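You operate a simulated robot arm through the tools that you are given. There is no shell and no other tool. Be economical: measure what you need, move in short steps, check, and stop when the job is done.

You are at the controls of a simulated robot arm. One attempt, no reset.

## Task
Step tray No. 92 up to the pusher and push it off onto the side shelf.
Fine: switch on and reset first; slide the pusher back in to its stop; the other trays stay on the line.

It is judged by the outcome, as a careful person would: the job done as asked, and still so three seconds after it is handed in. It fails if anything else is knocked over, pushed out of place, dropped, spilled or broken.

## Robot
A 6-joint arm with a fingered hand, hanging from a carriage that runs on a rail from [0.012, 1.203] to [-0.012, -1.277] (x, y) and turns from -0.681 to 11.327 rad about z. Base frame: it is fixed where the carriage stands at the start and does not move with it; the origin is on the floor, on the carriage's upright axis, x ahead of it, y to its left, z up. Lengths are in m, angles in rad, forces in N, time in s.
With the tool pointing down near the work surface it reaches from about 0.1 to 0.68 m from the robot's upright axis, wherever it stands. Its first joint turns from -2.897 to 2.897 rad. Places, roughly: belt main switch [0.6, -0.5, 1.3]; belt reset button [0.6, -0.7, 1.1]; belt step button [0.6, -0.6, 1.2]; control box [0.7, -0.6, 1.2]; pusher [1, -1.1, 0.9]; tray [1, -1.75, 1]. Payload 4 kg.
The tool frame sits at the grasp point between the pads (the TCP): z along the fingers, y along the line on which they close. The tips reach 0.029 m beyond it. Largest opening 0.1 m; the body of the gripper starts 0.034 m behind the TCP. The gripper is a hand of 5 fingers: y runs from the thumb to the fingers, the wrist lies at [-0.015, -0.114, -0.189] in the tool frame, and closing takes about 1.5 s.
Orientation is that of the tool frame in the base frame, as a unit quaternion [x, y, z, w]. With the fingers straight down and the wrist toward the robot, the tool's x, y and z point along [0, 1, 0], [1, 0, 0] and [0, 0, -1] of the base frame.

## Interface
- The arm moves only by the tool nudge_tool. Its argument "increments" is a list of rows, each a list of 2 entries, a list of its own where there are three numbers: the shift along the tool's x, y, z in units of 400 mm (1.0 is 400 mm), then the turn, a rotation vector about the tool's x, y, z in units of 45 degrees (1.0 is 45 degrees). In form: [[[tx, ty, tz], [ax, ay, az]], ...]. A call has 1 to 20 rows; each row is the pose to reach, as a shift and turn from the pose commanded when the call began, along the tool's axes at that moment. "fingers" is the gripper command, from -1 (shut) to 1 (fully open), values between in proportion, set as the call begins (left out, the last holds). A call with a number of a shift or a turn outside -1 to 1 is refused whole. Each row takes 0.2 s and may step no farther than 0.05 m and 0.15 rad from the row before; otherwise, or with a gripper value out of range, the whole call is refused. A pose out of reach is approached as far as the arm can. The call stops where the force on the tool passes 90 N (or 10 N more than at its start, if that is more) or the arm is blocked; 0.2 s more then pass. Each finger travels about 0.108 m/s and halts on what it meets, pressing with about 31 N; the grip force reading is that of the motor and also rises with nothing between the fingers. The clock runs only during rows and for 0.2 s after the last one: add rows that repeat a pose to give the fingers time. The reply holds the time, the measured pose of the TCP, the force on the tool along the base axes, the opening and the grip force, in the units named above and with some noise, with the torque about the TCP (base axes, N m) and any sound that the robot's microphone picked up, and new pictures: "pictures" is both (left out), scene, wrist or none.
- Cameras (640 x 400 px; columns grow to the right, rows downward): "scene" is now at [0.249, -0.0609, 1.7586]; the picture's right is [-0.77, -0.63, 0.00], its down [-0.48, 0.59, -0.64] and it looks along [0.41, -0.50, -0.76] (base axes); focal length 259 px, centre (320, 200). "wrist" rides on the gripper at [0.066, -0.086, -0.121] in the tool frame; the picture's right is [-0.76, 0.31, -0.58], its down [-0.59, -0.70, 0.40] and it looks along [-0.28, 0.64, 0.71] (tool axes); focal length 247 px, centre (320, 200). There is no depth. A picture from a camera that has moved, and an enlarged one, comes with that camera's place and axes in the base frame and with its lens.
- slide_trunk(by): slides the trunk up (or, below 0, down) by that many m; the arm and the scene camera ride with it, the base frame stays. It gives what a move gives, with no picture.
- steer(legs): drives the robot by 1 to 6 legs, each [ahead, left, turn to the left] in m, m and rad, along the robot's own axes; the way and the turn of a leg run together, so that a leg with both is an arc; at most 1.5 m and 3.142 rad a leg. The arm and the cameras ride along, it lands a little off, and it stops where it bumps. It keeps to its track: a leg is cut to what the track allows. It gives what a move gives, and a new picture of the scene camera.
- set_grasp(shape): the hand has 5 fingers and takes this shape, open, in about a second: jaw (thumb against the fingers, like two jaws); tri (thumb and two fingers); tip (a fingertip pinch); poke (one finger out to press); point (the index stretched); flat (the hand flat); cup (the hand cupped); fist (a fist). The gripper value then closes the fingers along that shape, each until it touches; the sizes above hold for jaw. It gives what a move gives, with no picture.
- turn_head(pan, tilt): turns the head with the scene camera to pan (to the left, within 2.705 rad either way) and tilt (down, from -0.506 to 1.204), counted from straight ahead of the robot. It gives what a move gives, and a new picture of the scene camera.
- enlarge(camera, box): a new picture of the part [left, top, right, bottom] of that camera's present view, enlarged. The clock stands still meanwhile.
- close_job(): hands the job in; it is judged then, once.

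Go step by step. Nothing tells you exact positions but the pictures and the camera data: compare them with the known pose of the tool, close in by small moves and look again before you grip or let go. The budget is 120 turns and 260 pictures, counting those below and the enlarged ones. Unless the task says otherwise, let go and move clear before handing in.

The tools are called after "Call:" by a JSON object that holds its "op" and its "data". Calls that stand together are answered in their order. nudge_tool: Moves the arm, as the interface text tells. Its arguments: {"type":"object","properties":{"increments":{"type":"array","items":{"type":"array"}},"fingers":{"type":"number"},"pictures":{"type":"string","enum":["both","scene","wrist","none"]}},"required":["increments"]} The other tools are called the same way: slide_trunk (by) slides the trunk up or down; set_grasp (shape) gives the hand a shape; steer (legs) drives the base; turn_head (pan, tilt) turns the head that bears the scene camera; enlarge (camera, box) takes an enlarged picture of a part of a camera's view; close_job () hands the job in.

At the start:

```text
clock: 0.0
ee_pos: [0.304, -0.3903, 0.9983]
ee_rot: [0.707, 0.707, -0.001, 0.001]
ft_force: [0.1, 0.4, -0.4]
wrist_torque: [-0.04, 0.01, 0.0]
gripper_width: 0.0997
grip_force: 0.1
shape: jaw
trunk travel left (down, up): [-0.475, 0.125]
robot x, y, heading: [-0.0014, 0.002, -0.001]
head pan, tilt: [-0.885, 0.871]
```

scene: 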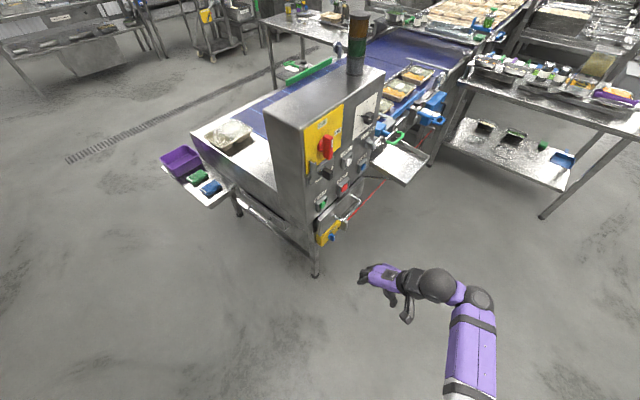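
wrist: 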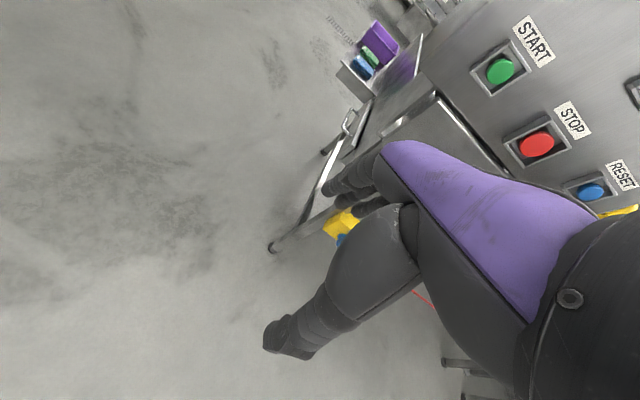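

I see a belt with a control box (red main switch, buttons) and trays upstream on the line. I'll look closer at the panel and the belt first.

Call:
{"op": "enlarge", "data": {"camera": "scene", "box": [260, 80, 400, 260]}}

Call:
{"op": "enlarge", "data": {"camera": "scene", "box": [340, 30, 500, 190]}}

Call:
{"op": "enlarge", "data": {"camera": "wrist", "box": [440, 0, 640, 240]}}

```text
2.22 times, centred on (330, 170) of scene
camera zoom: at [0.249, -0.0609, 1.7586], right [-0.77, -0.63, 0.0], down [-0.48, 0.59, -0.64], along [0.41, -0.5, -0.76], focal length 575 px, centre (298, 267)
```

zoom: 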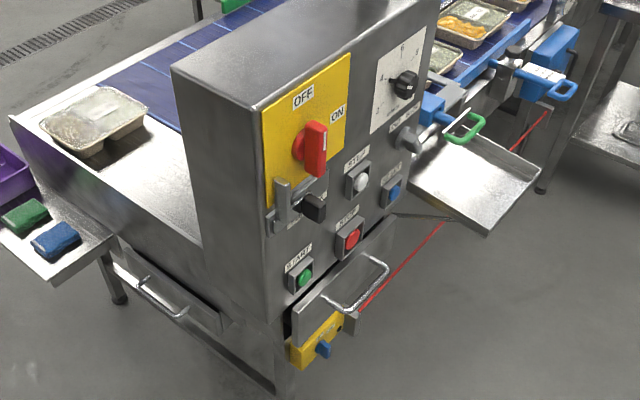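

```text
2.50 times, centred on (420, 110) of scene
camera zoom: at [0.249, -0.0609, 1.7586], right [-0.77, -0.63, 0.0], down [-0.48, 0.59, -0.64], along [0.41, -0.5, -0.76], focal length 647 px, centre (70, 425)
```

zoom: 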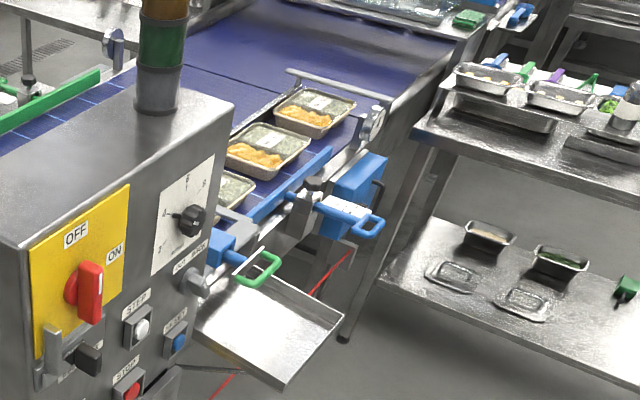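

```text
1.67 times, centred on (540, 120) of wrist
camera zoom: at [0.2192, -0.3251, 1.1215], right [0.31, -0.76, 0.58], down [-0.7, -0.59, -0.4], along [0.64, -0.28, -0.71], focal length 412 px, centre (-47, 333)
```

zoom: 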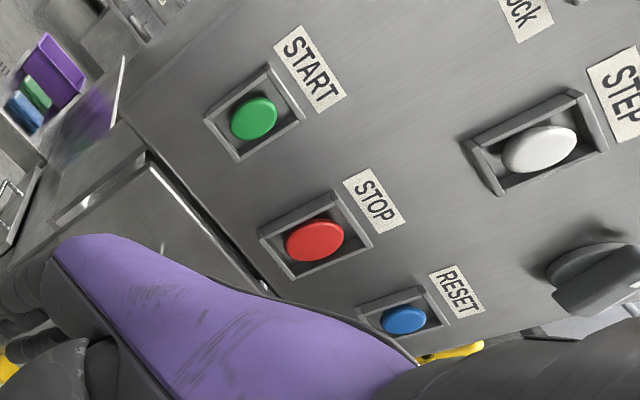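

The near side has a small shelf and a green-handled pusher around (0.6, -1.1). I'll drive along the rail to stand in front of the line and look for tray numbers.

Call:
{"op": "steer", "data": {"legs": [[0, -0.5, 0]]}}

```text
clock: 2.9
ee_pos: [0.3009, -0.8872, 0.9988]
ee_rot: [0.707, 0.707, 0.0, 0.0]
ft_force: [0.5, -0.4, -0.5]
wrist_torque: [-0.02, 0.01, 0.01]
gripper_width: 0.0997
grip_force: 0.1
shape: jaw
trunk travel left (down, up): [-0.475, 0.125]
robot x, y, heading: [-0.0053, -0.4947, 0.001]
head pan, tilt: [-0.885, 0.871]
camera scene: at [0.2444, -0.5574, 1.7586], right [-0.77, -0.64, 0.0], down [-0.49, 0.59, -0.64], along [0.41, -0.5, -0.76], focal length 259 px, centre (320, 200)
```

scene: 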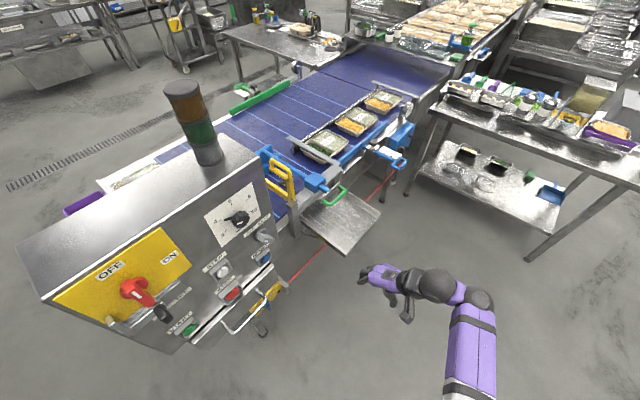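

Call:
{"op": "enlarge", "data": {"camera": "scene", "box": [280, 80, 420, 170]}}

Call:
{"op": "enlarge", "data": {"camera": "scene", "box": [230, 130, 390, 270]}}

Call:
{"op": "enlarge", "data": {"camera": "scene", "box": [40, 170, 300, 350]}}

Call:
{"op": "enlarge", "data": {"camera": "scene", "box": [200, 40, 420, 180]}}

```text
4.44 times, centred on (350, 125) of scene
camera zoom: at [0.2444, -0.5574, 1.7586], right [-0.77, -0.64, 0.0], down [-0.49, 0.59, -0.64], along [0.41, -0.5, -0.76], focal length 1150 px, centre (187, 533)
```

zoom: 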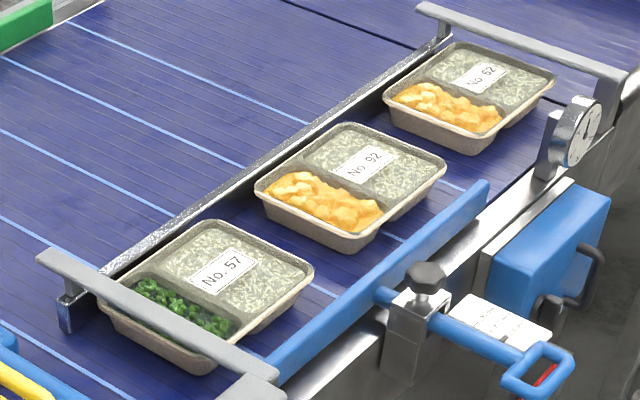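

```text
2.86 times, centred on (310, 200) of scene
camera zoom: at [0.2444, -0.5574, 1.7586], right [-0.77, -0.64, 0.0], down [-0.49, 0.59, -0.64], along [0.41, -0.5, -0.76], focal length 740 px, centre (349, 200)
```

zoom: 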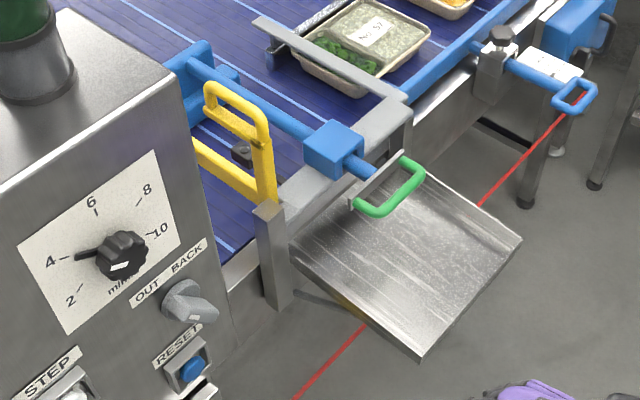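

```text
2.22 times, centred on (170, 260) of scene
camera zoom: at [0.2444, -0.5574, 1.7586], right [-0.77, -0.64, 0.0], down [-0.49, 0.59, -0.64], along [0.41, -0.5, -0.76], focal length 575 px, centre (653, 67)
```

zoom: 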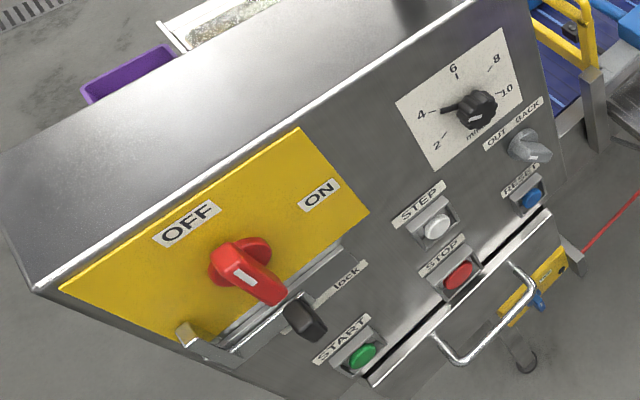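

```text
2.86 times, centred on (310, 110) of scene
camera zoom: at [0.2444, -0.5574, 1.7586], right [-0.77, -0.64, 0.0], down [-0.49, 0.59, -0.64], along [0.41, -0.5, -0.76], focal length 740 px, centre (349, 457)
```

zoom: 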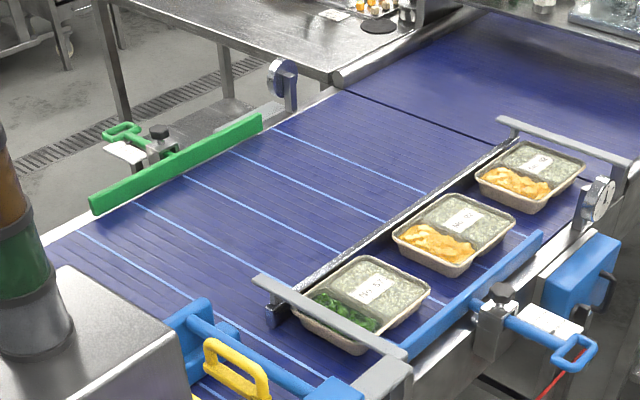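

Tray 92 is the second of the three (57 is ahead, 62 behind); green handle is a pull-type pusher toward the near shelf. Now I look at the panel straight on.

Call:
{"op": "turn_head", "data": {"pan": 0.0, "tilt": 0.85}}

```text
clock: 4.1
ee_pos: [0.3008, -0.8878, 0.9986]
ee_rot: [0.707, 0.707, 0.0, -0.001]
ft_force: [0.1, -1.1, -0.1]
wrist_torque: [0.05, 0.03, 0.03]
gripper_width: 0.0999
grip_force: 0.0
shape: jaw
trunk travel left (down, up): [-0.475, 0.125]
robot x, y, heading: [-0.0054, -0.4991, 0.001]
head pan, tilt: [0.0, 0.85]
camera scene: at [0.2735, -0.4978, 1.7602], right [0.0, -1.0, 0.0], down [-0.75, 0.0, -0.66], along [0.66, 0.0, -0.75], focal length 259 px, centre (320, 200)
```

scene: 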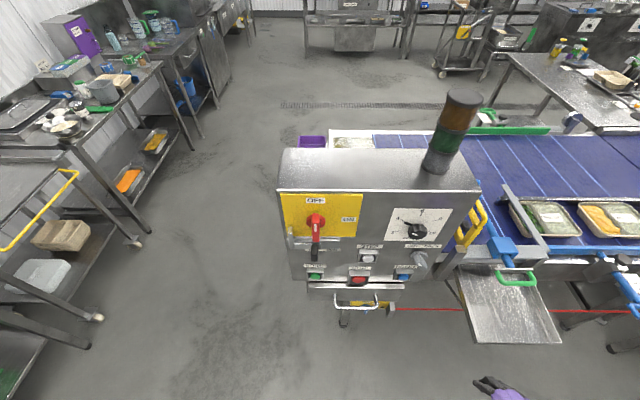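

Call:
{"op": "enlarge", "data": {"camera": "scene", "box": [270, 180, 450, 295]}}

Call:
{"op": "enlarge", "data": {"camera": "scene", "box": [430, 180, 560, 290]}}

```text
3.48 times, centred on (360, 238) of scene
camera zoom: at [0.2735, -0.4978, 1.7602], right [0.0, -1.0, 0.0], down [-0.75, 0.0, -0.66], along [0.66, 0.0, -0.75], focal length 900 px, centre (181, 70)
```

zoom: 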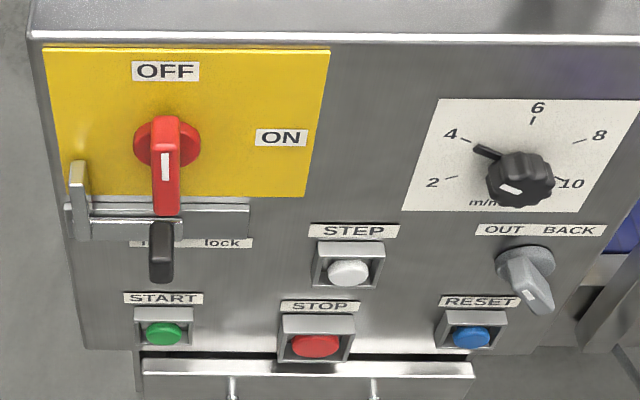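

```text
3.64 times, centred on (495, 235) of scene
camera zoom: at [0.2735, -0.4978, 1.7602], right [0.0, -1.0, 0.0], down [-0.75, 0.0, -0.66], along [0.66, 0.0, -0.75], focal length 941 px, centre (-316, 73)
```

zoom: 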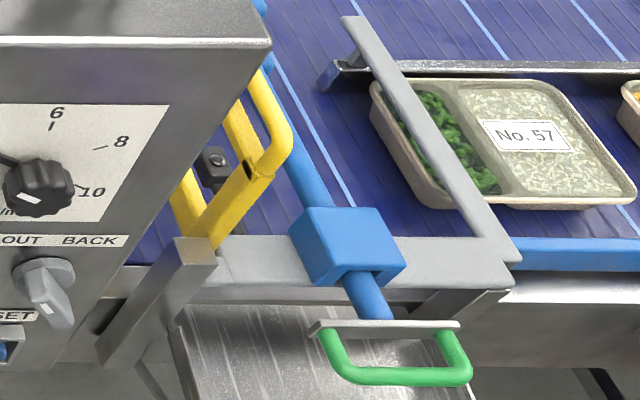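

The main switch sits at about (0.6, -0.49, 1.32), OFF, with a slide lock below it; the STEP button is near (0.6, -0.62, 1.16) and RESET near (0.6, -0.735, 1.06). The OUT/BACK selector is to the right. I turn the hand to point forward and view the panel from close up.

Call:
{"op": "nudge_tool", "data": {"increments": [[[0.06, 0, -0.03], [-0.166, 0, 0]], [[0.12, 0, -0.06], [-0.333, 0, 0]], [[0.18, 0, -0.09], [-0.5, 0, 0]], [[0.24, 0, -0.12], [-0.666, 0, 0]], [[0.3, 0, -0.15], [-0.833, 0, 0]], [[0.36, 0, -0.18], [-1, 0, 0]]], "pictures": "none"}}

Call:
{"op": "nudge_tool", "data": {"increments": [[[0.06, 0, 0], [-0.166, 0, 0]], [[0.12, 0, 0], [-0.333, 0, 0]], [[0.18, 0, 0], [-0.5, 0, 0]], [[0.24, 0, 0], [-0.666, 0, 0]], [[0.3, 0, 0], [-0.833, 0, 0]], [[0.36, 0, 0], [-1, 0, 0]]]}}

```text
clock: 5.5
ee_pos: [0.317, -0.7397, 1.069]
ee_rot: [0.654, 0.652, 0.27, 0.272]
ft_force: [0.9, 0.1, -0.3]
wrist_torque: [0.04, 0.0, -0.01]
gripper_width: 0.0998
grip_force: 0.1
shape: jaw
out of reach, approached as far as the arm can: row 1, 2, 3, 4, 5, 6
trunk travel left (down, up): [-0.475, 0.125]
robot x, y, heading: [-0.0021, -0.496, 0.007]
head pan, tilt: [0.0, 0.85]
```

```text
clock: 6.9
ee_pos: [0.3489, -0.5838, 1.097]
ee_rot: [0.501, 0.501, 0.5, 0.499]
ft_force: [-0.6, -0.3, 0.1]
wrist_torque: [0.03, 0.0, 0.01]
gripper_width: 0.0999
grip_force: 0.1
shape: jaw
out of reach, approached as far as the arm can: row 2, 3, 4, 5, 6
trunk travel left (down, up): [-0.475, 0.125]
robot x, y, heading: [-0.0058, -0.4961, -0.001]
head pan, tilt: [0.0, 0.85]
camera scene: at [0.2734, -0.4977, 1.7601], right [0.0, -1.0, 0.0], down [-0.75, 0.0, -0.66], along [0.66, 0.0, -0.75], focal length 259 px, centre (320, 200)
camera wrist: at [0.2274, -0.5176, 1.0126], right [-0.58, -0.76, 0.31], down [0.4, -0.59, -0.7], along [0.71, -0.28, 0.64], focal length 247 px, centre (320, 200)
```

scene: 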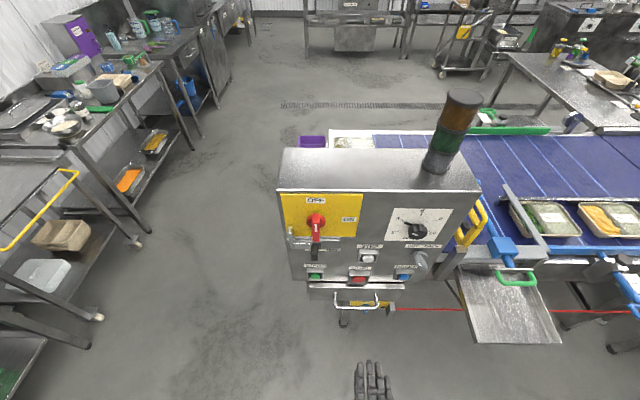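
wrist: 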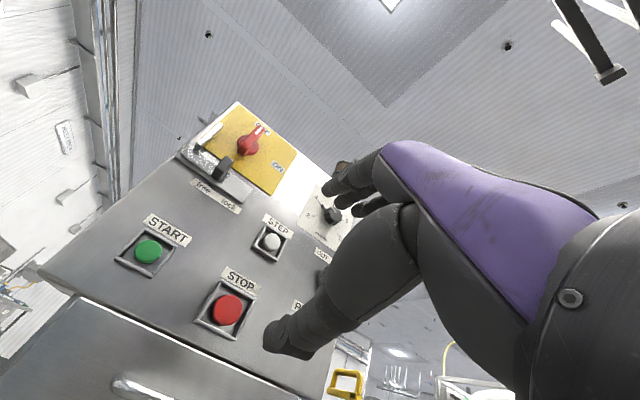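

Call:
{"op": "enlarge", "data": {"camera": "wrist", "box": [160, 90, 320, 220]}}

Call:
{"op": "enlarge", "data": {"camera": "scene", "box": [280, 190, 360, 280]}}

Call:
{"op": "set_grasp", "data": {"shape": "poke"}}

```text
3.08 times, centred on (240, 155) of wrist
camera zoom: at [0.2274, -0.5176, 1.0126], right [-0.58, -0.76, 0.31], down [0.4, -0.59, -0.7], along [0.71, -0.28, 0.64], focal length 760 px, centre (566, 338)
```

zoom: 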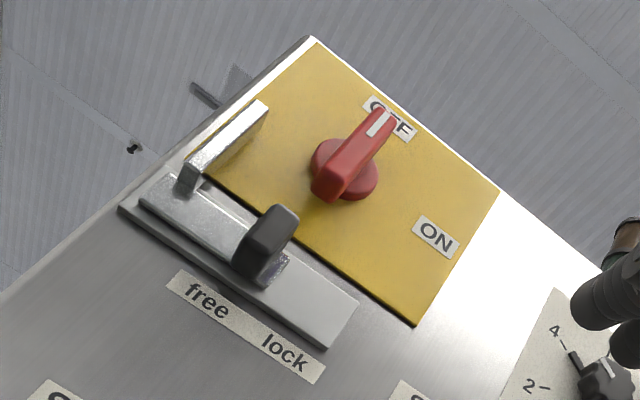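

```text
4.44 times, centred on (320, 235) of scene
camera zoom: at [0.2734, -0.4977, 1.7601], right [0.0, -1.0, 0.0], down [-0.75, 0.0, -0.66], along [0.66, 0.0, -0.75], focal length 1150 px, centre (320, 44)
```

zoom: 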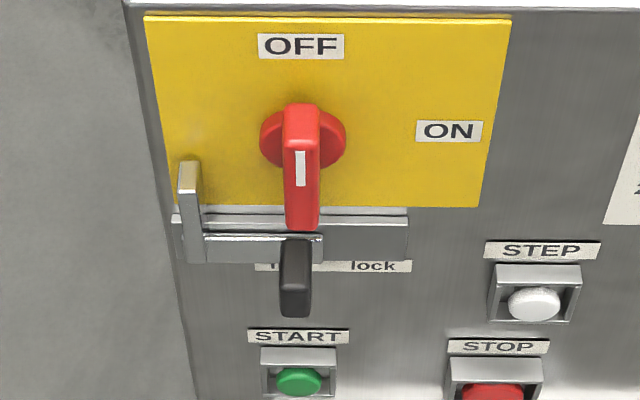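

```text
clock: 7.8
ee_pos: [0.3472, -0.5839, 1.0965]
ee_rot: [0.501, 0.5, 0.5, 0.499]
ft_force: [0.5, 0.8, 0.2]
wrist_torque: [0.02, 0.0, 0.03]
gripper_width: 0.0
grip_force: 0.0
shape: poke
trunk travel left (down, up): [-0.475, 0.125]
robot x, y, heading: [-0.0059, -0.4945, 0.002]
head pan, tilt: [0.0, 0.85]
```

The lock slider sits at "free" (left), so the red handle can turn. Hub triangulated to (0.588, -0.488, 1.335), its bar spanning z 1.29–1.37 with its front at x≈0.56. The hand is now in poke shape; I'll move nearer and see where the fingertip is.

Call:
{"op": "nudge_tool", "data": {"increments": [[[0.06, 0.08, 0.05], [0, 0, 0]], [[0.12, 0.16, 0.08], [0, 0, 0]], [[0.18, 0.24, 0.12], [0, 0, 0]], [[0.25, 0.32, 0.15], [0, 0, 0]], [[0.32, 0.4, 0.18], [0, 0, 0]]]}}

```text
clock: 9.0
ee_pos: [0.4188, -0.4548, 1.2572]
ee_rot: [0.499, 0.501, 0.501, 0.499]
ft_force: [-0.1, -0.1, -1.2]
wrist_torque: [-0.01, 0.01, -0.02]
gripper_width: 0.0
grip_force: 0.1
shape: poke
trunk travel left (down, up): [-0.475, 0.125]
robot x, y, heading: [-0.0026, -0.4985, 0.001]
head pan, tilt: [0.0, 0.85]
camera scene: at [0.2734, -0.4977, 1.7601], right [0.0, -1.0, 0.0], down [-0.75, 0.0, -0.66], along [0.66, 0.0, -0.75], focal length 259 px, centre (320, 200)
camera wrist: at [0.298, -0.3888, 1.1717], right [-0.57, -0.76, 0.31], down [0.4, -0.59, -0.7], along [0.71, -0.28, 0.64], focal length 247 px, centre (320, 200)
```

scene: 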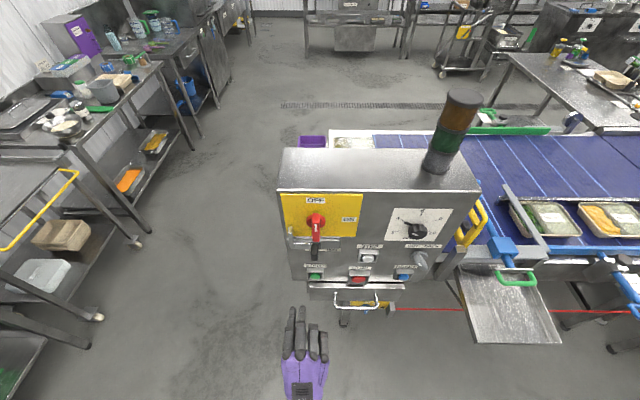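
wrist: 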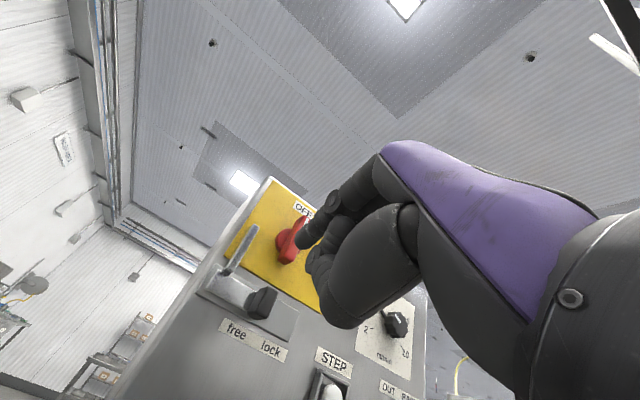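

Call:
{"op": "enlarge", "data": {"camera": "scene", "box": [260, 290, 360, 400]}}

Call:
{"op": "enlarge", "data": {"camera": "wrist", "box": [230, 150, 430, 330]}}

```text
3.64 times, centred on (310, 345) of scene
camera zoom: at [0.2734, -0.4977, 1.7601], right [0.0, -1.0, 0.0], down [-0.75, 0.0, -0.66], along [0.66, 0.0, -0.75], focal length 941 px, centre (356, -327)
```

zoom: 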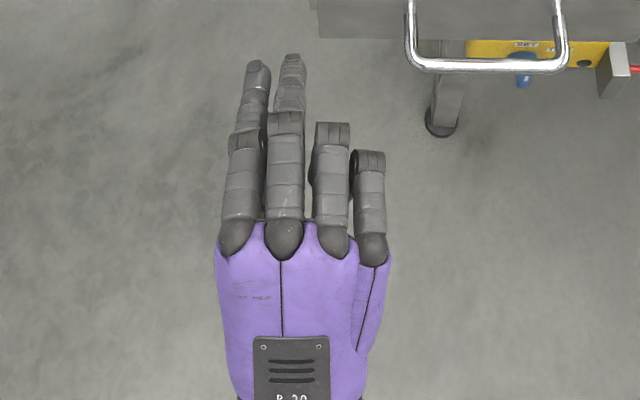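

```text
2.22 times, centred on (330, 240) of wrist
camera zoom: at [0.298, -0.3888, 1.1717], right [-0.57, -0.76, 0.31], down [0.4, -0.59, -0.7], along [0.71, -0.28, 0.64], focal length 549 px, centre (298, 111)
```

zoom: 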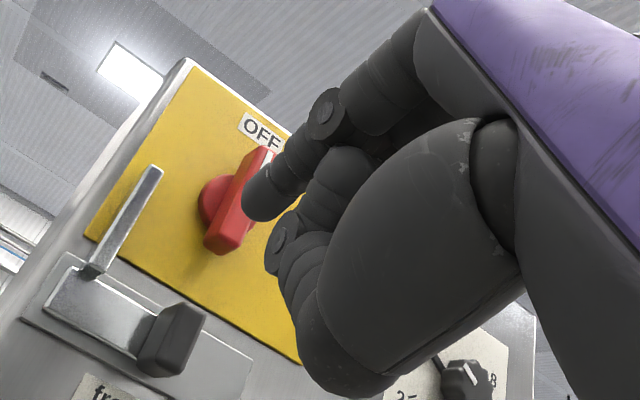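

Poke shape seems to leave two tips forward; I'll try "point" to compare.

Call:
{"op": "set_grasp", "data": {"shape": "point"}}

Call:
{"op": "enlarge", "data": {"camera": "scene", "box": [260, 290, 360, 400]}}

Call:
{"op": "enlarge", "data": {"camera": "wrist", "box": [230, 150, 430, 330]}}

```text
clock: 9.9
ee_pos: [0.4187, -0.4546, 1.2565]
ee_rot: [0.499, 0.501, 0.501, 0.499]
ft_force: [-0.4, 0.8, 0.3]
wrist_torque: [0.01, 0.01, -0.01]
gripper_width: 0.0
grip_force: 0.0
shape: point
trunk travel left (down, up): [-0.475, 0.125]
robot x, y, heading: [-0.0061, -0.4968, 0.001]
head pan, tilt: [0.0, 0.85]
```

```text
3.64 times, centred on (310, 345) of scene
camera zoom: at [0.2735, -0.4977, 1.7602], right [0.0, -1.0, 0.0], down [-0.75, 0.0, -0.66], along [0.66, 0.0, -0.75], focal length 941 px, centre (356, -327)
```

zoom: 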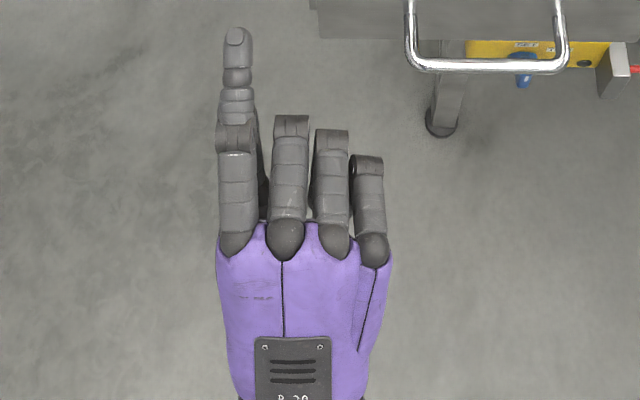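

```text
2.22 times, centred on (330, 240) of wrist
camera zoom: at [0.2982, -0.3894, 1.1712], right [-0.58, -0.76, 0.31], down [0.4, -0.59, -0.7], along [0.71, -0.28, 0.64], focal length 549 px, centre (298, 111)
```

zoom: 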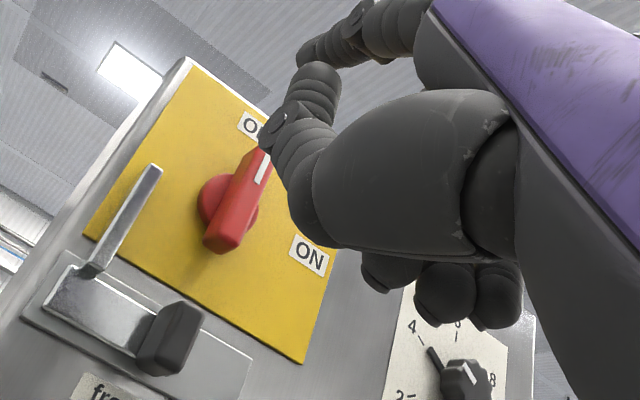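

"Point" gives one clear index finger with its tip about (+0.014, +0.06, +0.022) in the tool frame. I'll tilt the hand down so the index leads the thumb, and come up just left of the upper half of the red handle.

Call:
{"op": "nudge_tool", "data": {"increments": [[[-0.01, 0.04, 0.01], [0.16, 0, 0]], [[-0.02, 0.08, 0.03], [0.32, 0, 0]], [[-0.03, 0.12, 0.05], [0.48, 0, 0]], [[-0.04, 0.16, 0.06], [0.64, 0, 0]], [[-0.043, 0.181, 0.07], [0.8, 0, 0]]], "pictures": "none"}}

Call:
{"op": "enlarge", "data": {"camera": "scene", "box": [260, 180, 380, 300]}}

Call:
{"op": "enlarge", "data": {"camera": "wrist", "box": [160, 80, 480, 300]}}

```text
clock: 11.1
ee_pos: [0.4444, -0.4715, 1.3287]
ee_rot: [0.63, 0.63, 0.321, 0.322]
ft_force: [0.1, 0.1, 0.7]
wrist_torque: [0.03, -0.03, -0.06]
gripper_width: 0.0
grip_force: 0.1
shape: point
trunk travel left (down, up): [-0.475, 0.125]
robot x, y, heading: [-0.004, -0.4952, 0.003]
head pan, tilt: [0.0, 0.85]
```

```text
3.33 times, centred on (320, 240) of scene
camera zoom: at [0.2733, -0.4977, 1.7601], right [0.0, -1.0, 0.0], down [-0.75, 0.0, -0.66], along [0.66, 0.0, -0.75], focal length 863 px, centre (320, 67)
```

zoom: 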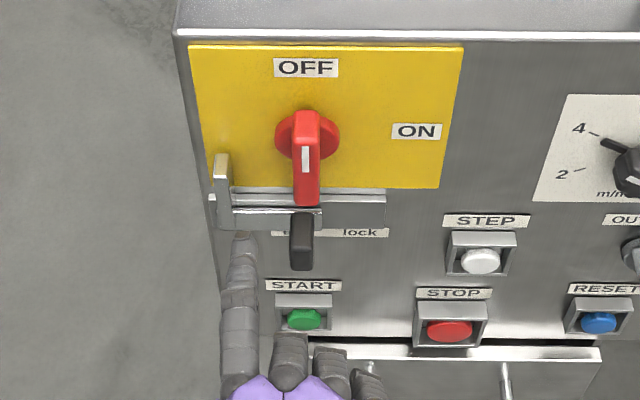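

```text
1.82 times, centred on (320, 190) of wrist
camera zoom: at [0.2974, -0.4059, 1.3316], right [-0.28, -0.76, 0.59], down [-0.09, -0.59, -0.8], along [0.95, -0.28, 0.1], focal length 449 px, centre (320, 218)
```

zoom: 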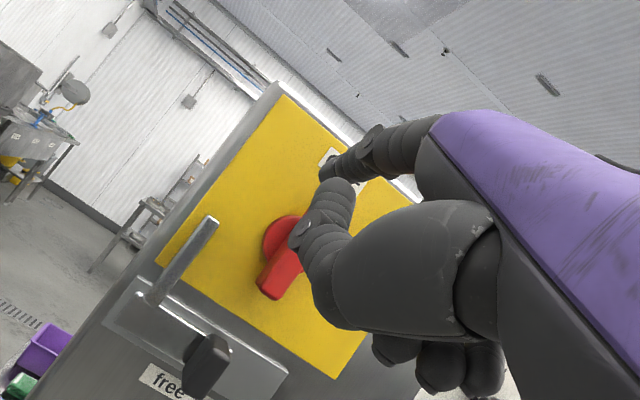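

Fingertip measured at about (0.500, -0.456, 1.370), as predicted. I advance it alongside the handle bar.

Call:
{"op": "nudge_tool", "data": {"increments": [[[0, 0.035, 0.049], [0, 0, 0]], [[0, 0.07, 0.097], [0, 0, 0]], [[0, 0.106, 0.146], [0, 0, 0]]], "pictures": "none"}}

Call:
{"op": "enlarge", "data": {"camera": "scene", "box": [260, 180, 380, 300]}}

Call:
{"op": "enlarge", "data": {"camera": "wrist", "box": [160, 80, 480, 300]}}

```text
clock: 11.9
ee_pos: [0.5187, -0.4715, 1.328]
ee_rot: [0.629, 0.631, 0.322, 0.32]
ft_force: [-0.1, -0.7, 0.4]
wrist_torque: [-0.01, 0.0, 0.02]
gripper_width: 0.0
grip_force: 0.2
shape: point
trunk travel left (down, up): [-0.475, 0.125]
robot x, y, heading: [-0.0061, -0.4942, 0.005]
head pan, tilt: [0.0, 0.85]
```

```text
3.33 times, centred on (320, 240) of scene
camera zoom: at [0.2734, -0.4977, 1.7601], right [0.0, -1.0, 0.0], down [-0.75, 0.0, -0.66], along [0.66, 0.0, -0.75], focal length 863 px, centre (320, 67)
```

zoom: 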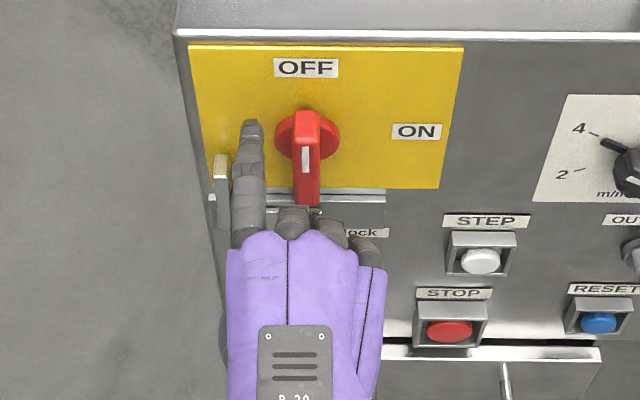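

```text
1.82 times, centred on (320, 190) of wrist
camera zoom: at [0.3703, -0.4058, 1.3308], right [-0.28, -0.76, 0.59], down [-0.09, -0.59, -0.8], along [0.95, -0.28, 0.1], focal length 449 px, centre (320, 218)
```

zoom: 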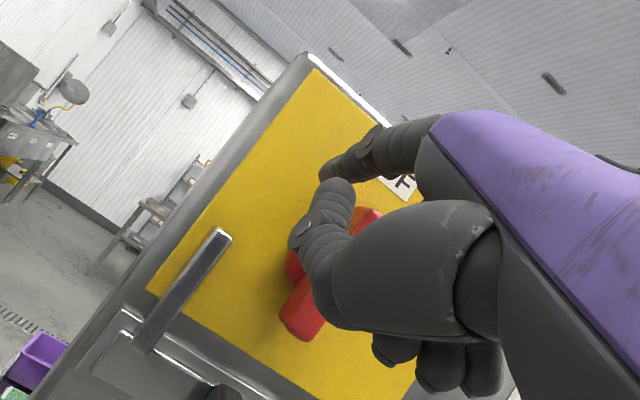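

The finger is beside the bar; now I sweep it clockwise to the ON side.

Call:
{"op": "nudge_tool", "data": {"increments": [[[-0.0375, -0.002, 0.0015], [0, 0, 0]], [[-0.06, 0.002, -0.0015], [0, 0, 0]], [[-0.085, 0.006, -0.004], [0, 0, 0]], [[-0.11, 0.002, -0.0015], [0, 0, 0]], [[-0.1325, -0.006, 0.004], [0, 0, 0]], [[-0.15, -0.018, 0.013], [0, 0, 0]], [[-0.165, -0.034, 0.025], [0, 0, 0]], [[-0.175, -0.046, 0.034], [0, 0, 0]], [[-0.178, -0.055, 0.04], [0, 0, 0]]], "pictures": "none"}}

Call:
{"op": "enlarge", "data": {"camera": "scene", "box": [260, 180, 380, 300]}}

```text
clock: 13.9
ee_pos: [0.519, -0.5422, 1.3023]
ee_rot: [0.629, 0.631, 0.321, 0.322]
ft_force: [0.1, -0.4, 0.5]
wrist_torque: [0.0, 0.0, -0.01]
gripper_width: 0.0
grip_force: 0.0
shape: point
trunk travel left (down, up): [-0.475, 0.125]
robot x, y, heading: [-0.006, -0.4971, 0.002]
head pan, tilt: [0.0, 0.85]
```

```text
3.33 times, centred on (320, 240) of scene
camera zoom: at [0.2735, -0.4977, 1.7602], right [0.0, -1.0, 0.0], down [-0.75, 0.0, -0.66], along [0.66, 0.0, -0.75], focal length 863 px, centre (320, 67)
```

zoom: 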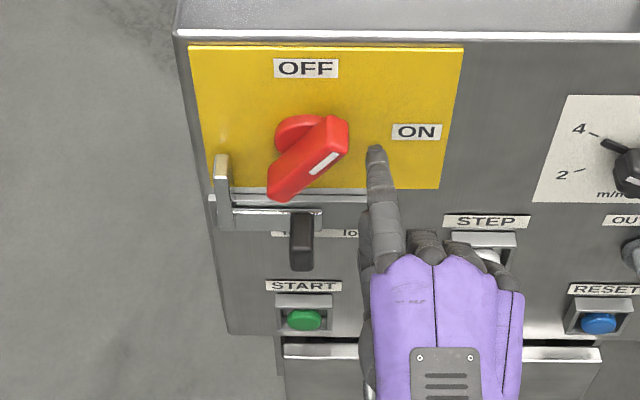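

The handle turned about 55°, then the finger slipped past. I'll lift above its right end and press it down the rest of the way.

Call:
{"op": "nudge_tool", "data": {"increments": [[[0, 0.05, -0.037], [0, 0, 0]], [[0, 0.111, -0.081], [0, 0, 0]], [[0.03, 0.111, -0.081], [0, 0, 0]], [[0.03, 0.081, -0.059], [0, 0, 0]], [[0.03, 0.057, -0.041], [0, 0, 0]], [[0.03, 0.04, -0.029], [0, 0, 0]], [[0.03, 0.02, -0.015], [0, 0, 0]], [[0.03, 0.008, -0.006], [0, 0, 0]], [[0.03, 0.0, 0.0], [0, 0, 0]]], "pictures": "none"}}

Call:
{"op": "enlarge", "data": {"camera": "scene", "box": [260, 180, 380, 300]}}

```text
clock: 15.9
ee_pos: [0.519, -0.5315, 1.3019]
ee_rot: [0.63, 0.629, 0.321, 0.322]
ft_force: [-3.4, -4.6, 4.5]
wrist_torque: [0.31, -0.37, -0.22]
gripper_width: 0.0001
grip_force: 0.1
shape: point
trunk travel left (down, up): [-0.475, 0.125]
robot x, y, heading: [-0.0057, -0.4942, 0.006]
head pan, tilt: [0.0, 0.85]
```

```text
3.33 times, centred on (320, 240) of scene
camera zoom: at [0.2735, -0.4981, 1.7602], right [0.0, -1.0, 0.0], down [-0.75, 0.0, -0.66], along [0.66, 0.0, -0.75], focal length 863 px, centre (320, 67)
```

zoom: 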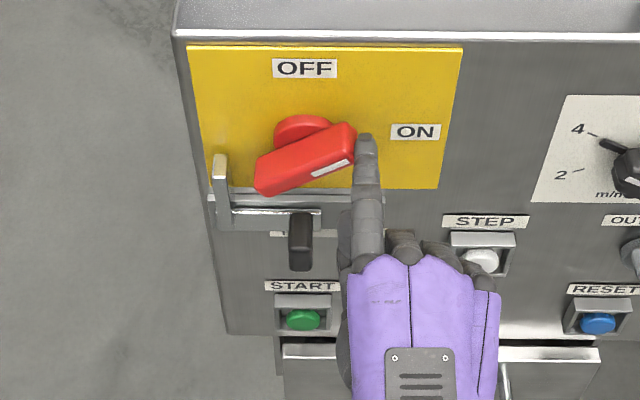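

Call:
{"op": "nudge_tool", "data": {"increments": [[[0, 0.05, -0.037], [0, 0, 0]], [[0, 0.1, -0.073], [0, 0, 0]], [[0.035, 0.112, -0.057], [0, 0, 0]], [[0.035, 0.082, -0.035], [0, 0, 0]], [[0.035, 0.062, -0.021], [0, 0, 0]], [[0.035, 0.042, -0.006], [0, 0, 0]], [[0.035, 0.028, 0.004], [0, 0, 0]], [[0.035, 0.018, 0.011], [0, 0, 0]], [[0.035, 0.008, 0.019], [0, 0, 0]]], "pictures": "none"}}

Call:
{"op": "enlarge", "data": {"camera": "scene", "box": [260, 180, 380, 300]}}

```text
clock: 17.9
ee_pos: [0.5266, -0.518, 1.3008]
ee_rot: [0.63, 0.63, 0.32, 0.322]
ft_force: [-0.2, -1.8, 4.1]
wrist_torque: [0.11, -0.15, -0.13]
gripper_width: 0.0001
grip_force: 0.1
shape: point
trunk travel left (down, up): [-0.475, 0.125]
robot x, y, heading: [-0.0018, -0.4972, 0.005]
head pan, tilt: [0.0, 0.85]
```

```text
3.33 times, centred on (320, 240) of scene
camera zoom: at [0.2736, -0.4978, 1.7602], right [0.0, -1.0, 0.0], down [-0.75, 0.0, -0.66], along [0.66, 0.0, -0.75], focal length 863 px, centre (320, 67)
```

zoom: 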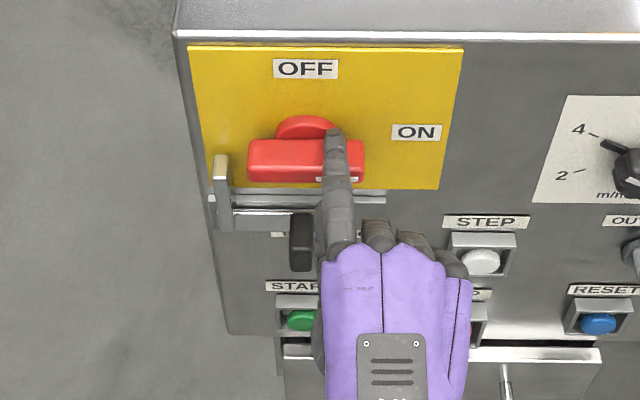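

The handle is horizontal at ON. I back out and check the lamps.

Call:
{"op": "nudge_tool", "data": {"increments": [[[0, -0.05, -0.09], [0, 0, 0]], [[0, -0.11, -0.17], [0, 0, 0]], [[0, -0.17, -0.25], [0, 0, 0]], [[0, -0.2, -0.3], [0, 0, 0]]]}}

Call:
{"op": "enlarge", "data": {"camera": "scene", "box": [270, 180, 450, 295]}}

```text
clock: 18.9
ee_pos: [0.3932, -0.5183, 1.2953]
ee_rot: [0.629, 0.631, 0.322, 0.321]
ft_force: [-0.3, 0.3, -0.2]
wrist_torque: [-0.01, 0.0, 0.01]
gripper_width: 0.0001
grip_force: 0.2
shape: point
out of reach, approached as far as the arm can: row 4
trunk travel left (down, up): [-0.475, 0.125]
robot x, y, heading: [-0.0021, -0.5006, -0.0]
head pan, tilt: [0.0, 0.85]
camera scene: at [0.2735, -0.4977, 1.7602], right [0.0, -1.0, 0.0], down [-0.75, 0.0, -0.66], along [0.66, 0.0, -0.75], focal length 259 px, centre (320, 200)
camera wrist: at [0.2452, -0.4518, 1.2982], right [-0.29, -0.76, 0.59], down [-0.09, -0.59, -0.8], along [0.95, -0.28, 0.1], focal length 247 px, centre (320, 200)
```

scene: 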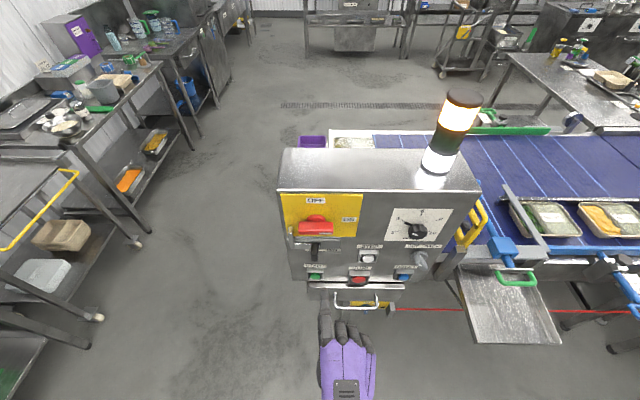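
wrist: 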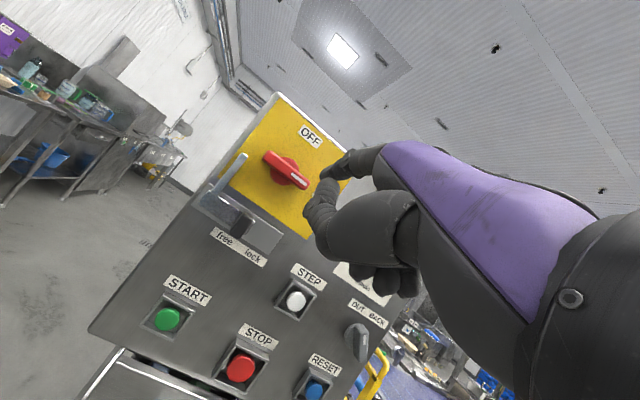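

```text
3.48 times, centred on (360, 238) of scene
camera zoom: at [0.2735, -0.4977, 1.7602], right [0.0, -1.0, 0.0], down [-0.75, 0.0, -0.66], along [0.66, 0.0, -0.75], focal length 900 px, centre (181, 70)
```

zoom: 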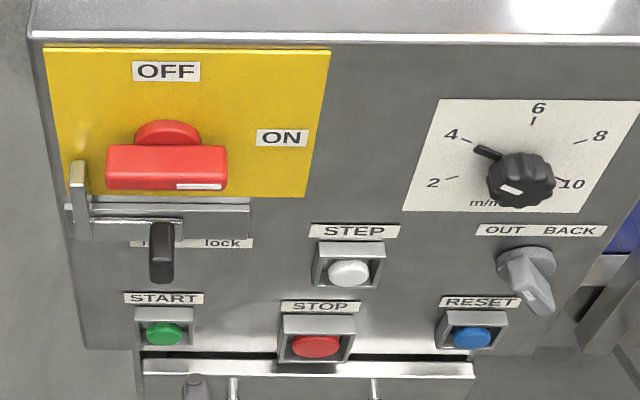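

Power is on, amber lit. Triangulated: RESET (0.58, -0.725, 1.099), STEP (0.582, -0.612, 1.198). I check the OUT/BACK selector.

Call:
{"op": "enlarge", "data": {"camera": "wrist", "box": [270, 250, 420, 400]}}

Call:
{"op": "enlarge", "data": {"camera": "scene", "box": [395, 210, 445, 290]}}

```text
2.67 times, centred on (345, 325) of wrist
camera zoom: at [0.2452, -0.4518, 1.2982], right [-0.29, -0.76, 0.59], down [-0.09, -0.59, -0.8], along [0.95, -0.28, 0.1], focal length 659 px, centre (253, -133)
```

zoom: 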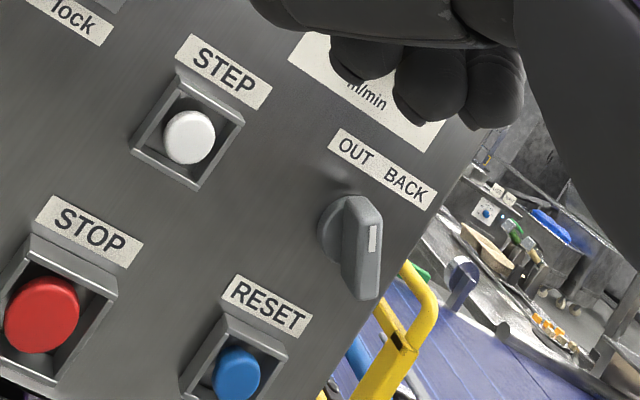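

```text
5.00 times, centred on (420, 250) of scene
camera zoom: at [0.2735, -0.4977, 1.7602], right [0.0, -1.0, 0.0], down [-0.75, 0.0, -0.66], along [0.66, 0.0, -0.75], focal length 1294 px, centre (-180, -50)
```

zoom: 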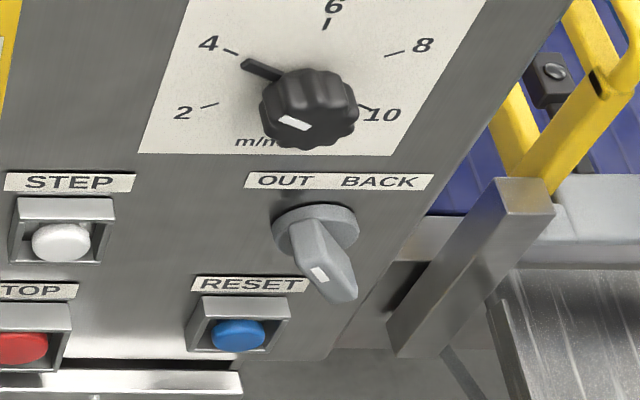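

The selector is at OUT, good. Now I bring the fingertip in front of RESET.

Call:
{"op": "nudge_tool", "data": {"increments": [[[-0.069, -0.0445, 0.062], [0, 0, 0]], [[-0.138, -0.089, 0.124], [0, 0, 0]], [[-0.207, -0.1335, 0.186], [0, 0, 0]], [[-0.276, -0.178, 0.2485], [0, 0, 0]], [[-0.345, -0.2225, 0.31], [0, 0, 0]], [[-0.414, -0.267, 0.373], [0, 0, 0]], [[-0.483, -0.3115, 0.435], [0, 0, 0]], [[-0.5525, -0.356, 0.497], [0, 0, 0]]], "pictures": "none"}}

Call:
{"op": "enlarge", "data": {"camera": "scene", "box": [340, 220, 460, 340]}}

Call:
{"op": "enlarge", "data": {"camera": "wrist", "box": [160, 80, 480, 300]}}

```text
clock: 20.7
ee_pos: [0.4699, -0.7408, 1.0634]
ee_rot: [0.629, 0.631, 0.32, 0.322]
ft_force: [0.2, 0.5, -0.4]
wrist_torque: [-0.01, 0.0, 0.01]
gripper_width: 0.0
grip_force: 0.0
shape: point
trunk travel left (down, up): [-0.475, 0.125]
robot x, y, heading: [-0.0029, -0.4953, 0.007]
head pan, tilt: [0.0, 0.85]
```

```text
3.33 times, centred on (400, 280) of scene
camera zoom: at [0.2734, -0.4977, 1.7602], right [0.0, -1.0, 0.0], down [-0.75, 0.0, -0.66], along [0.66, 0.0, -0.75], focal length 863 px, centre (53, -67)
```

zoom: 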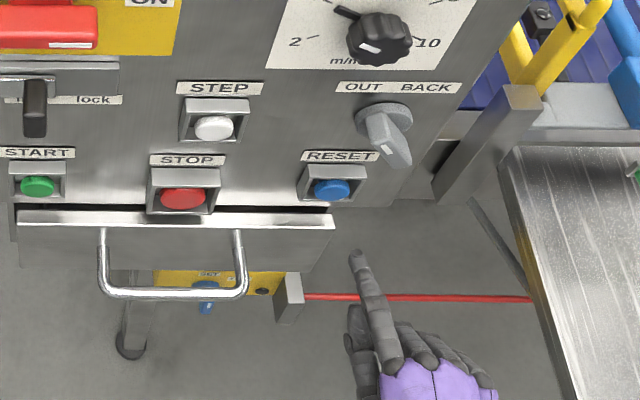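

```text
1.82 times, centred on (320, 190) of wrist
camera zoom: at [0.3228, -0.6748, 1.0668], right [-0.28, -0.76, 0.59], down [-0.09, -0.59, -0.8], along [0.95, -0.28, 0.1], focal length 449 px, centre (320, 218)
```

zoom: 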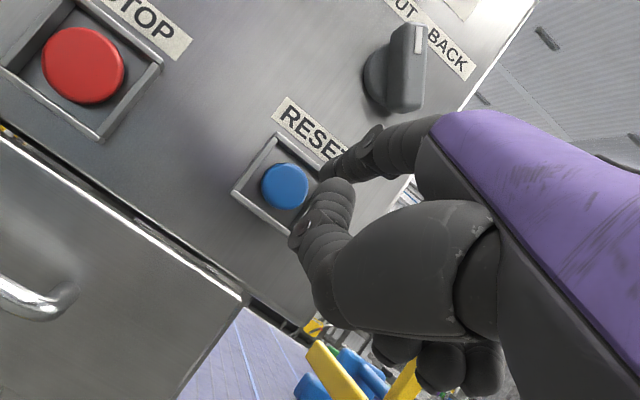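

The fingertip at (0.523, -0.725, 1.105) is lined up with the blue button; I press gently.

Call:
{"op": "nudge_tool", "data": {"increments": [[[0, 0.03, 0.06], [0, 0, 0]], [[0, 0.059, 0.111], [0, 0, 0]], [[0, 0.074, 0.131], [0, 0, 0]], [[0, 0.084, 0.145], [0, 0, 0]]], "pictures": "none"}}

Call:
{"op": "enlarge", "data": {"camera": "scene", "box": [340, 80, 500, 300]}}

```text
clock: 21.7
ee_pos: [0.5273, -0.7408, 1.053]
ee_rot: [0.631, 0.63, 0.32, 0.32]
ft_force: [-51.9, 0.3, 7.9]
wrist_torque: [0.1, -3.02, 0.6]
gripper_width: 0.0001
grip_force: 0.1
shape: point
trunk travel left (down, up): [-0.475, 0.125]
robot x, y, heading: [-0.0025, -0.4977, 0.001]
head pan, tilt: [0.0, 0.85]
heard: click
```

```text
1.82 times, centred on (420, 190) of scene
camera zoom: at [0.2705, -0.4981, 1.7586], right [0.0, -1.0, 0.0], down [-0.76, 0.0, -0.66], along [0.66, 0.0, -0.76], focal length 471 px, centre (138, 218)
```

zoom: 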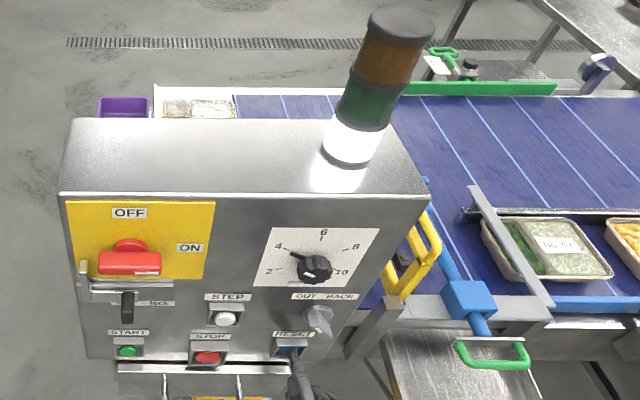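

Click heard and the amber lamp went out: reset is done. I move over to STEP.

Call:
{"op": "nudge_tool", "data": {"increments": [[[0, -0.049, -0.068], [0, 0, 0]], [[0, -0.0985, -0.1355], [0, 0, 0]], [[0.071, -0.048, -0.172], [0, 0, 0]], [[0.142, 0.002, -0.209], [0, 0, 0]], [[0.213, 0.053, -0.246], [0, 0, 0]], [[0.285, 0.1035, -0.2825], [0, 0, 0]]], "pictures": "none"}}

Call:
{"op": "enlarge", "data": {"camera": "scene", "box": [340, 200, 460, 320]}}

Call:
{"op": "enlarge", "data": {"camera": "wrist", "box": [160, 80, 480, 300]}}

```text
clock: 23.1
ee_pos: [0.469, -0.6258, 1.1571]
ee_rot: [0.629, 0.63, 0.321, 0.321]
ft_force: [-0.1, 0.2, -0.2]
wrist_torque: [-0.02, -0.01, 0.02]
gripper_width: 0.0934
grip_force: 0.0
shape: point
trunk travel left (down, up): [-0.475, 0.125]
robot x, y, heading: [-0.0078, -0.4941, 0.001]
head pan, tilt: [0.0, 0.85]
```

```text
3.33 times, centred on (400, 260) of scene
camera zoom: at [0.2735, -0.4978, 1.7601], right [0.0, -1.0, 0.0], down [-0.75, 0.0, -0.66], along [0.66, 0.0, -0.75], focal length 863 px, centre (53, 0)
```

zoom: 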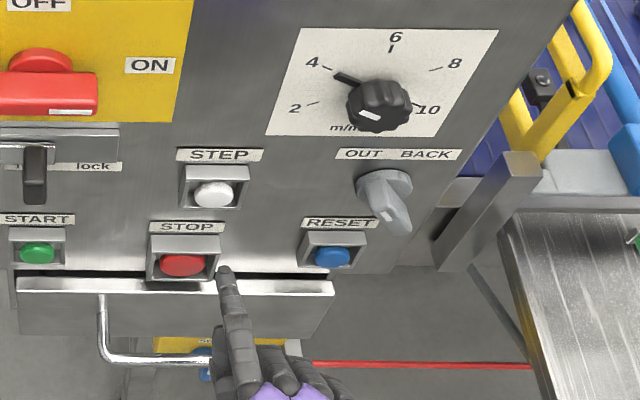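

```text
1.82 times, centred on (320, 190) of wrist
camera zoom: at [0.321, -0.5603, 1.1604], right [-0.29, -0.76, 0.59], down [-0.09, -0.59, -0.8], along [0.95, -0.28, 0.1], focal length 449 px, centre (320, 218)
```

zoom: 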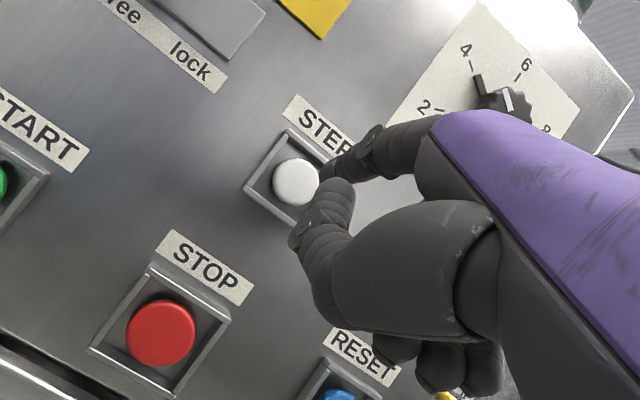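

Aligned with STEP; I press it once and watch which way and how far the trays move.

Call:
{"op": "nudge_tool", "data": {"increments": [[[0, 0.034, 0.05], [0, 0, 0]], [[0, 0.068, 0.103], [0, 0, 0]], [[0, 0.08, 0.12], [0, 0, 0]], [[0, 0.089, 0.132], [0, 0, 0]], [[0, 0.05, 0.07], [0, 0, 0]], [[0, 0, 0], [0, 0, 0]]], "pictures": "none"}}

Call:
{"op": "enlarge", "data": {"camera": "scene", "box": [400, 80, 640, 300]}}

```text
clock: 24.5
ee_pos: [0.4673, -0.6268, 1.1569]
ee_rot: [0.629, 0.631, 0.321, 0.321]
ft_force: [-0.2, -0.6, -0.1]
wrist_torque: [-0.03, 0.03, -0.02]
gripper_width: 0.0932
grip_force: 0.2
shape: point
trunk travel left (down, up): [-0.475, 0.125]
robot x, y, heading: [-0.0048, -0.4978, 0.004]
head pan, tilt: [0.0, 0.85]
heard: click
```

```text
1.82 times, centred on (520, 190) of scene
camera zoom: at [0.2737, -0.4977, 1.7602], right [0.0, -1.0, 0.0], down [-0.75, 0.0, -0.66], along [0.66, 0.0, -0.75], focal length 471 px, centre (-44, 218)
```

zoom: 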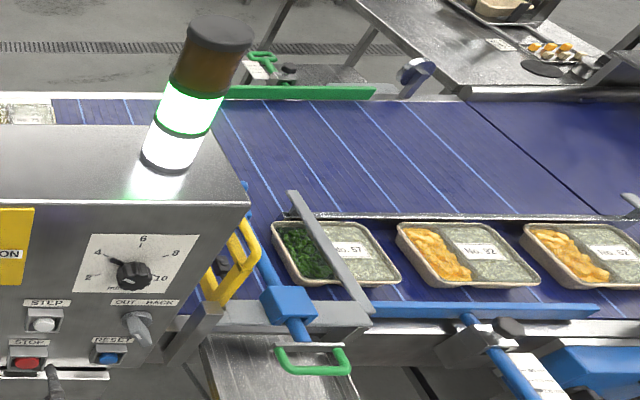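

The belt runs toward the pusher. I let the step finish.

Call:
{"op": "nudge_tool", "data": {"increments": [[[0, 0, 0], [0, 0, 0]], [[0, 0, 0], [0, 0, 0]], [[0, 0, 0], [0, 0, 0]], [[0, 0, 0], [0, 0, 0]], [[0, 0, 0], [0, 0, 0]], [[0, 0, 0], [0, 0, 0]], [[0, 0, 0], [0, 0, 0]]], "pictures": "none"}}

Call:
{"op": "enlarge", "data": {"camera": "scene", "box": [400, 80, 640, 300]}}

```text
clock: 26.1
ee_pos: [0.4678, -0.6262, 1.1555]
ee_rot: [0.63, 0.631, 0.32, 0.321]
ft_force: [-0.8, -0.7, 0.6]
wrist_torque: [-0.01, 0.0, 0.0]
gripper_width: 0.0929
grip_force: 0.0
shape: point
trunk travel left (down, up): [-0.475, 0.125]
robot x, y, heading: [-0.005, -0.4964, 0.005]
head pan, tilt: [0.0, 0.85]
```

```text
1.82 times, centred on (520, 190) of scene
camera zoom: at [0.2735, -0.4977, 1.7602], right [0.0, -1.0, 0.0], down [-0.75, 0.0, -0.66], along [0.66, 0.0, -0.75], focal length 471 px, centre (-44, 218)
```

zoom: 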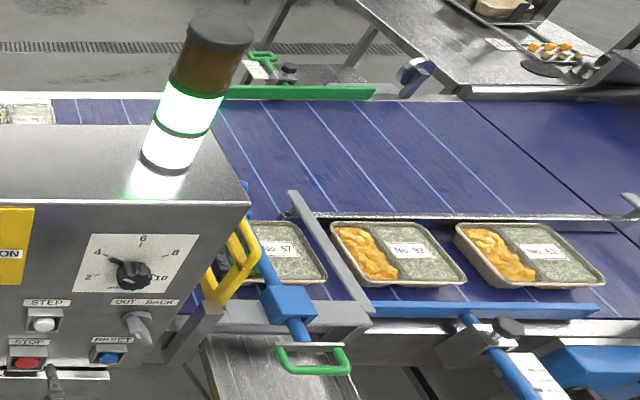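

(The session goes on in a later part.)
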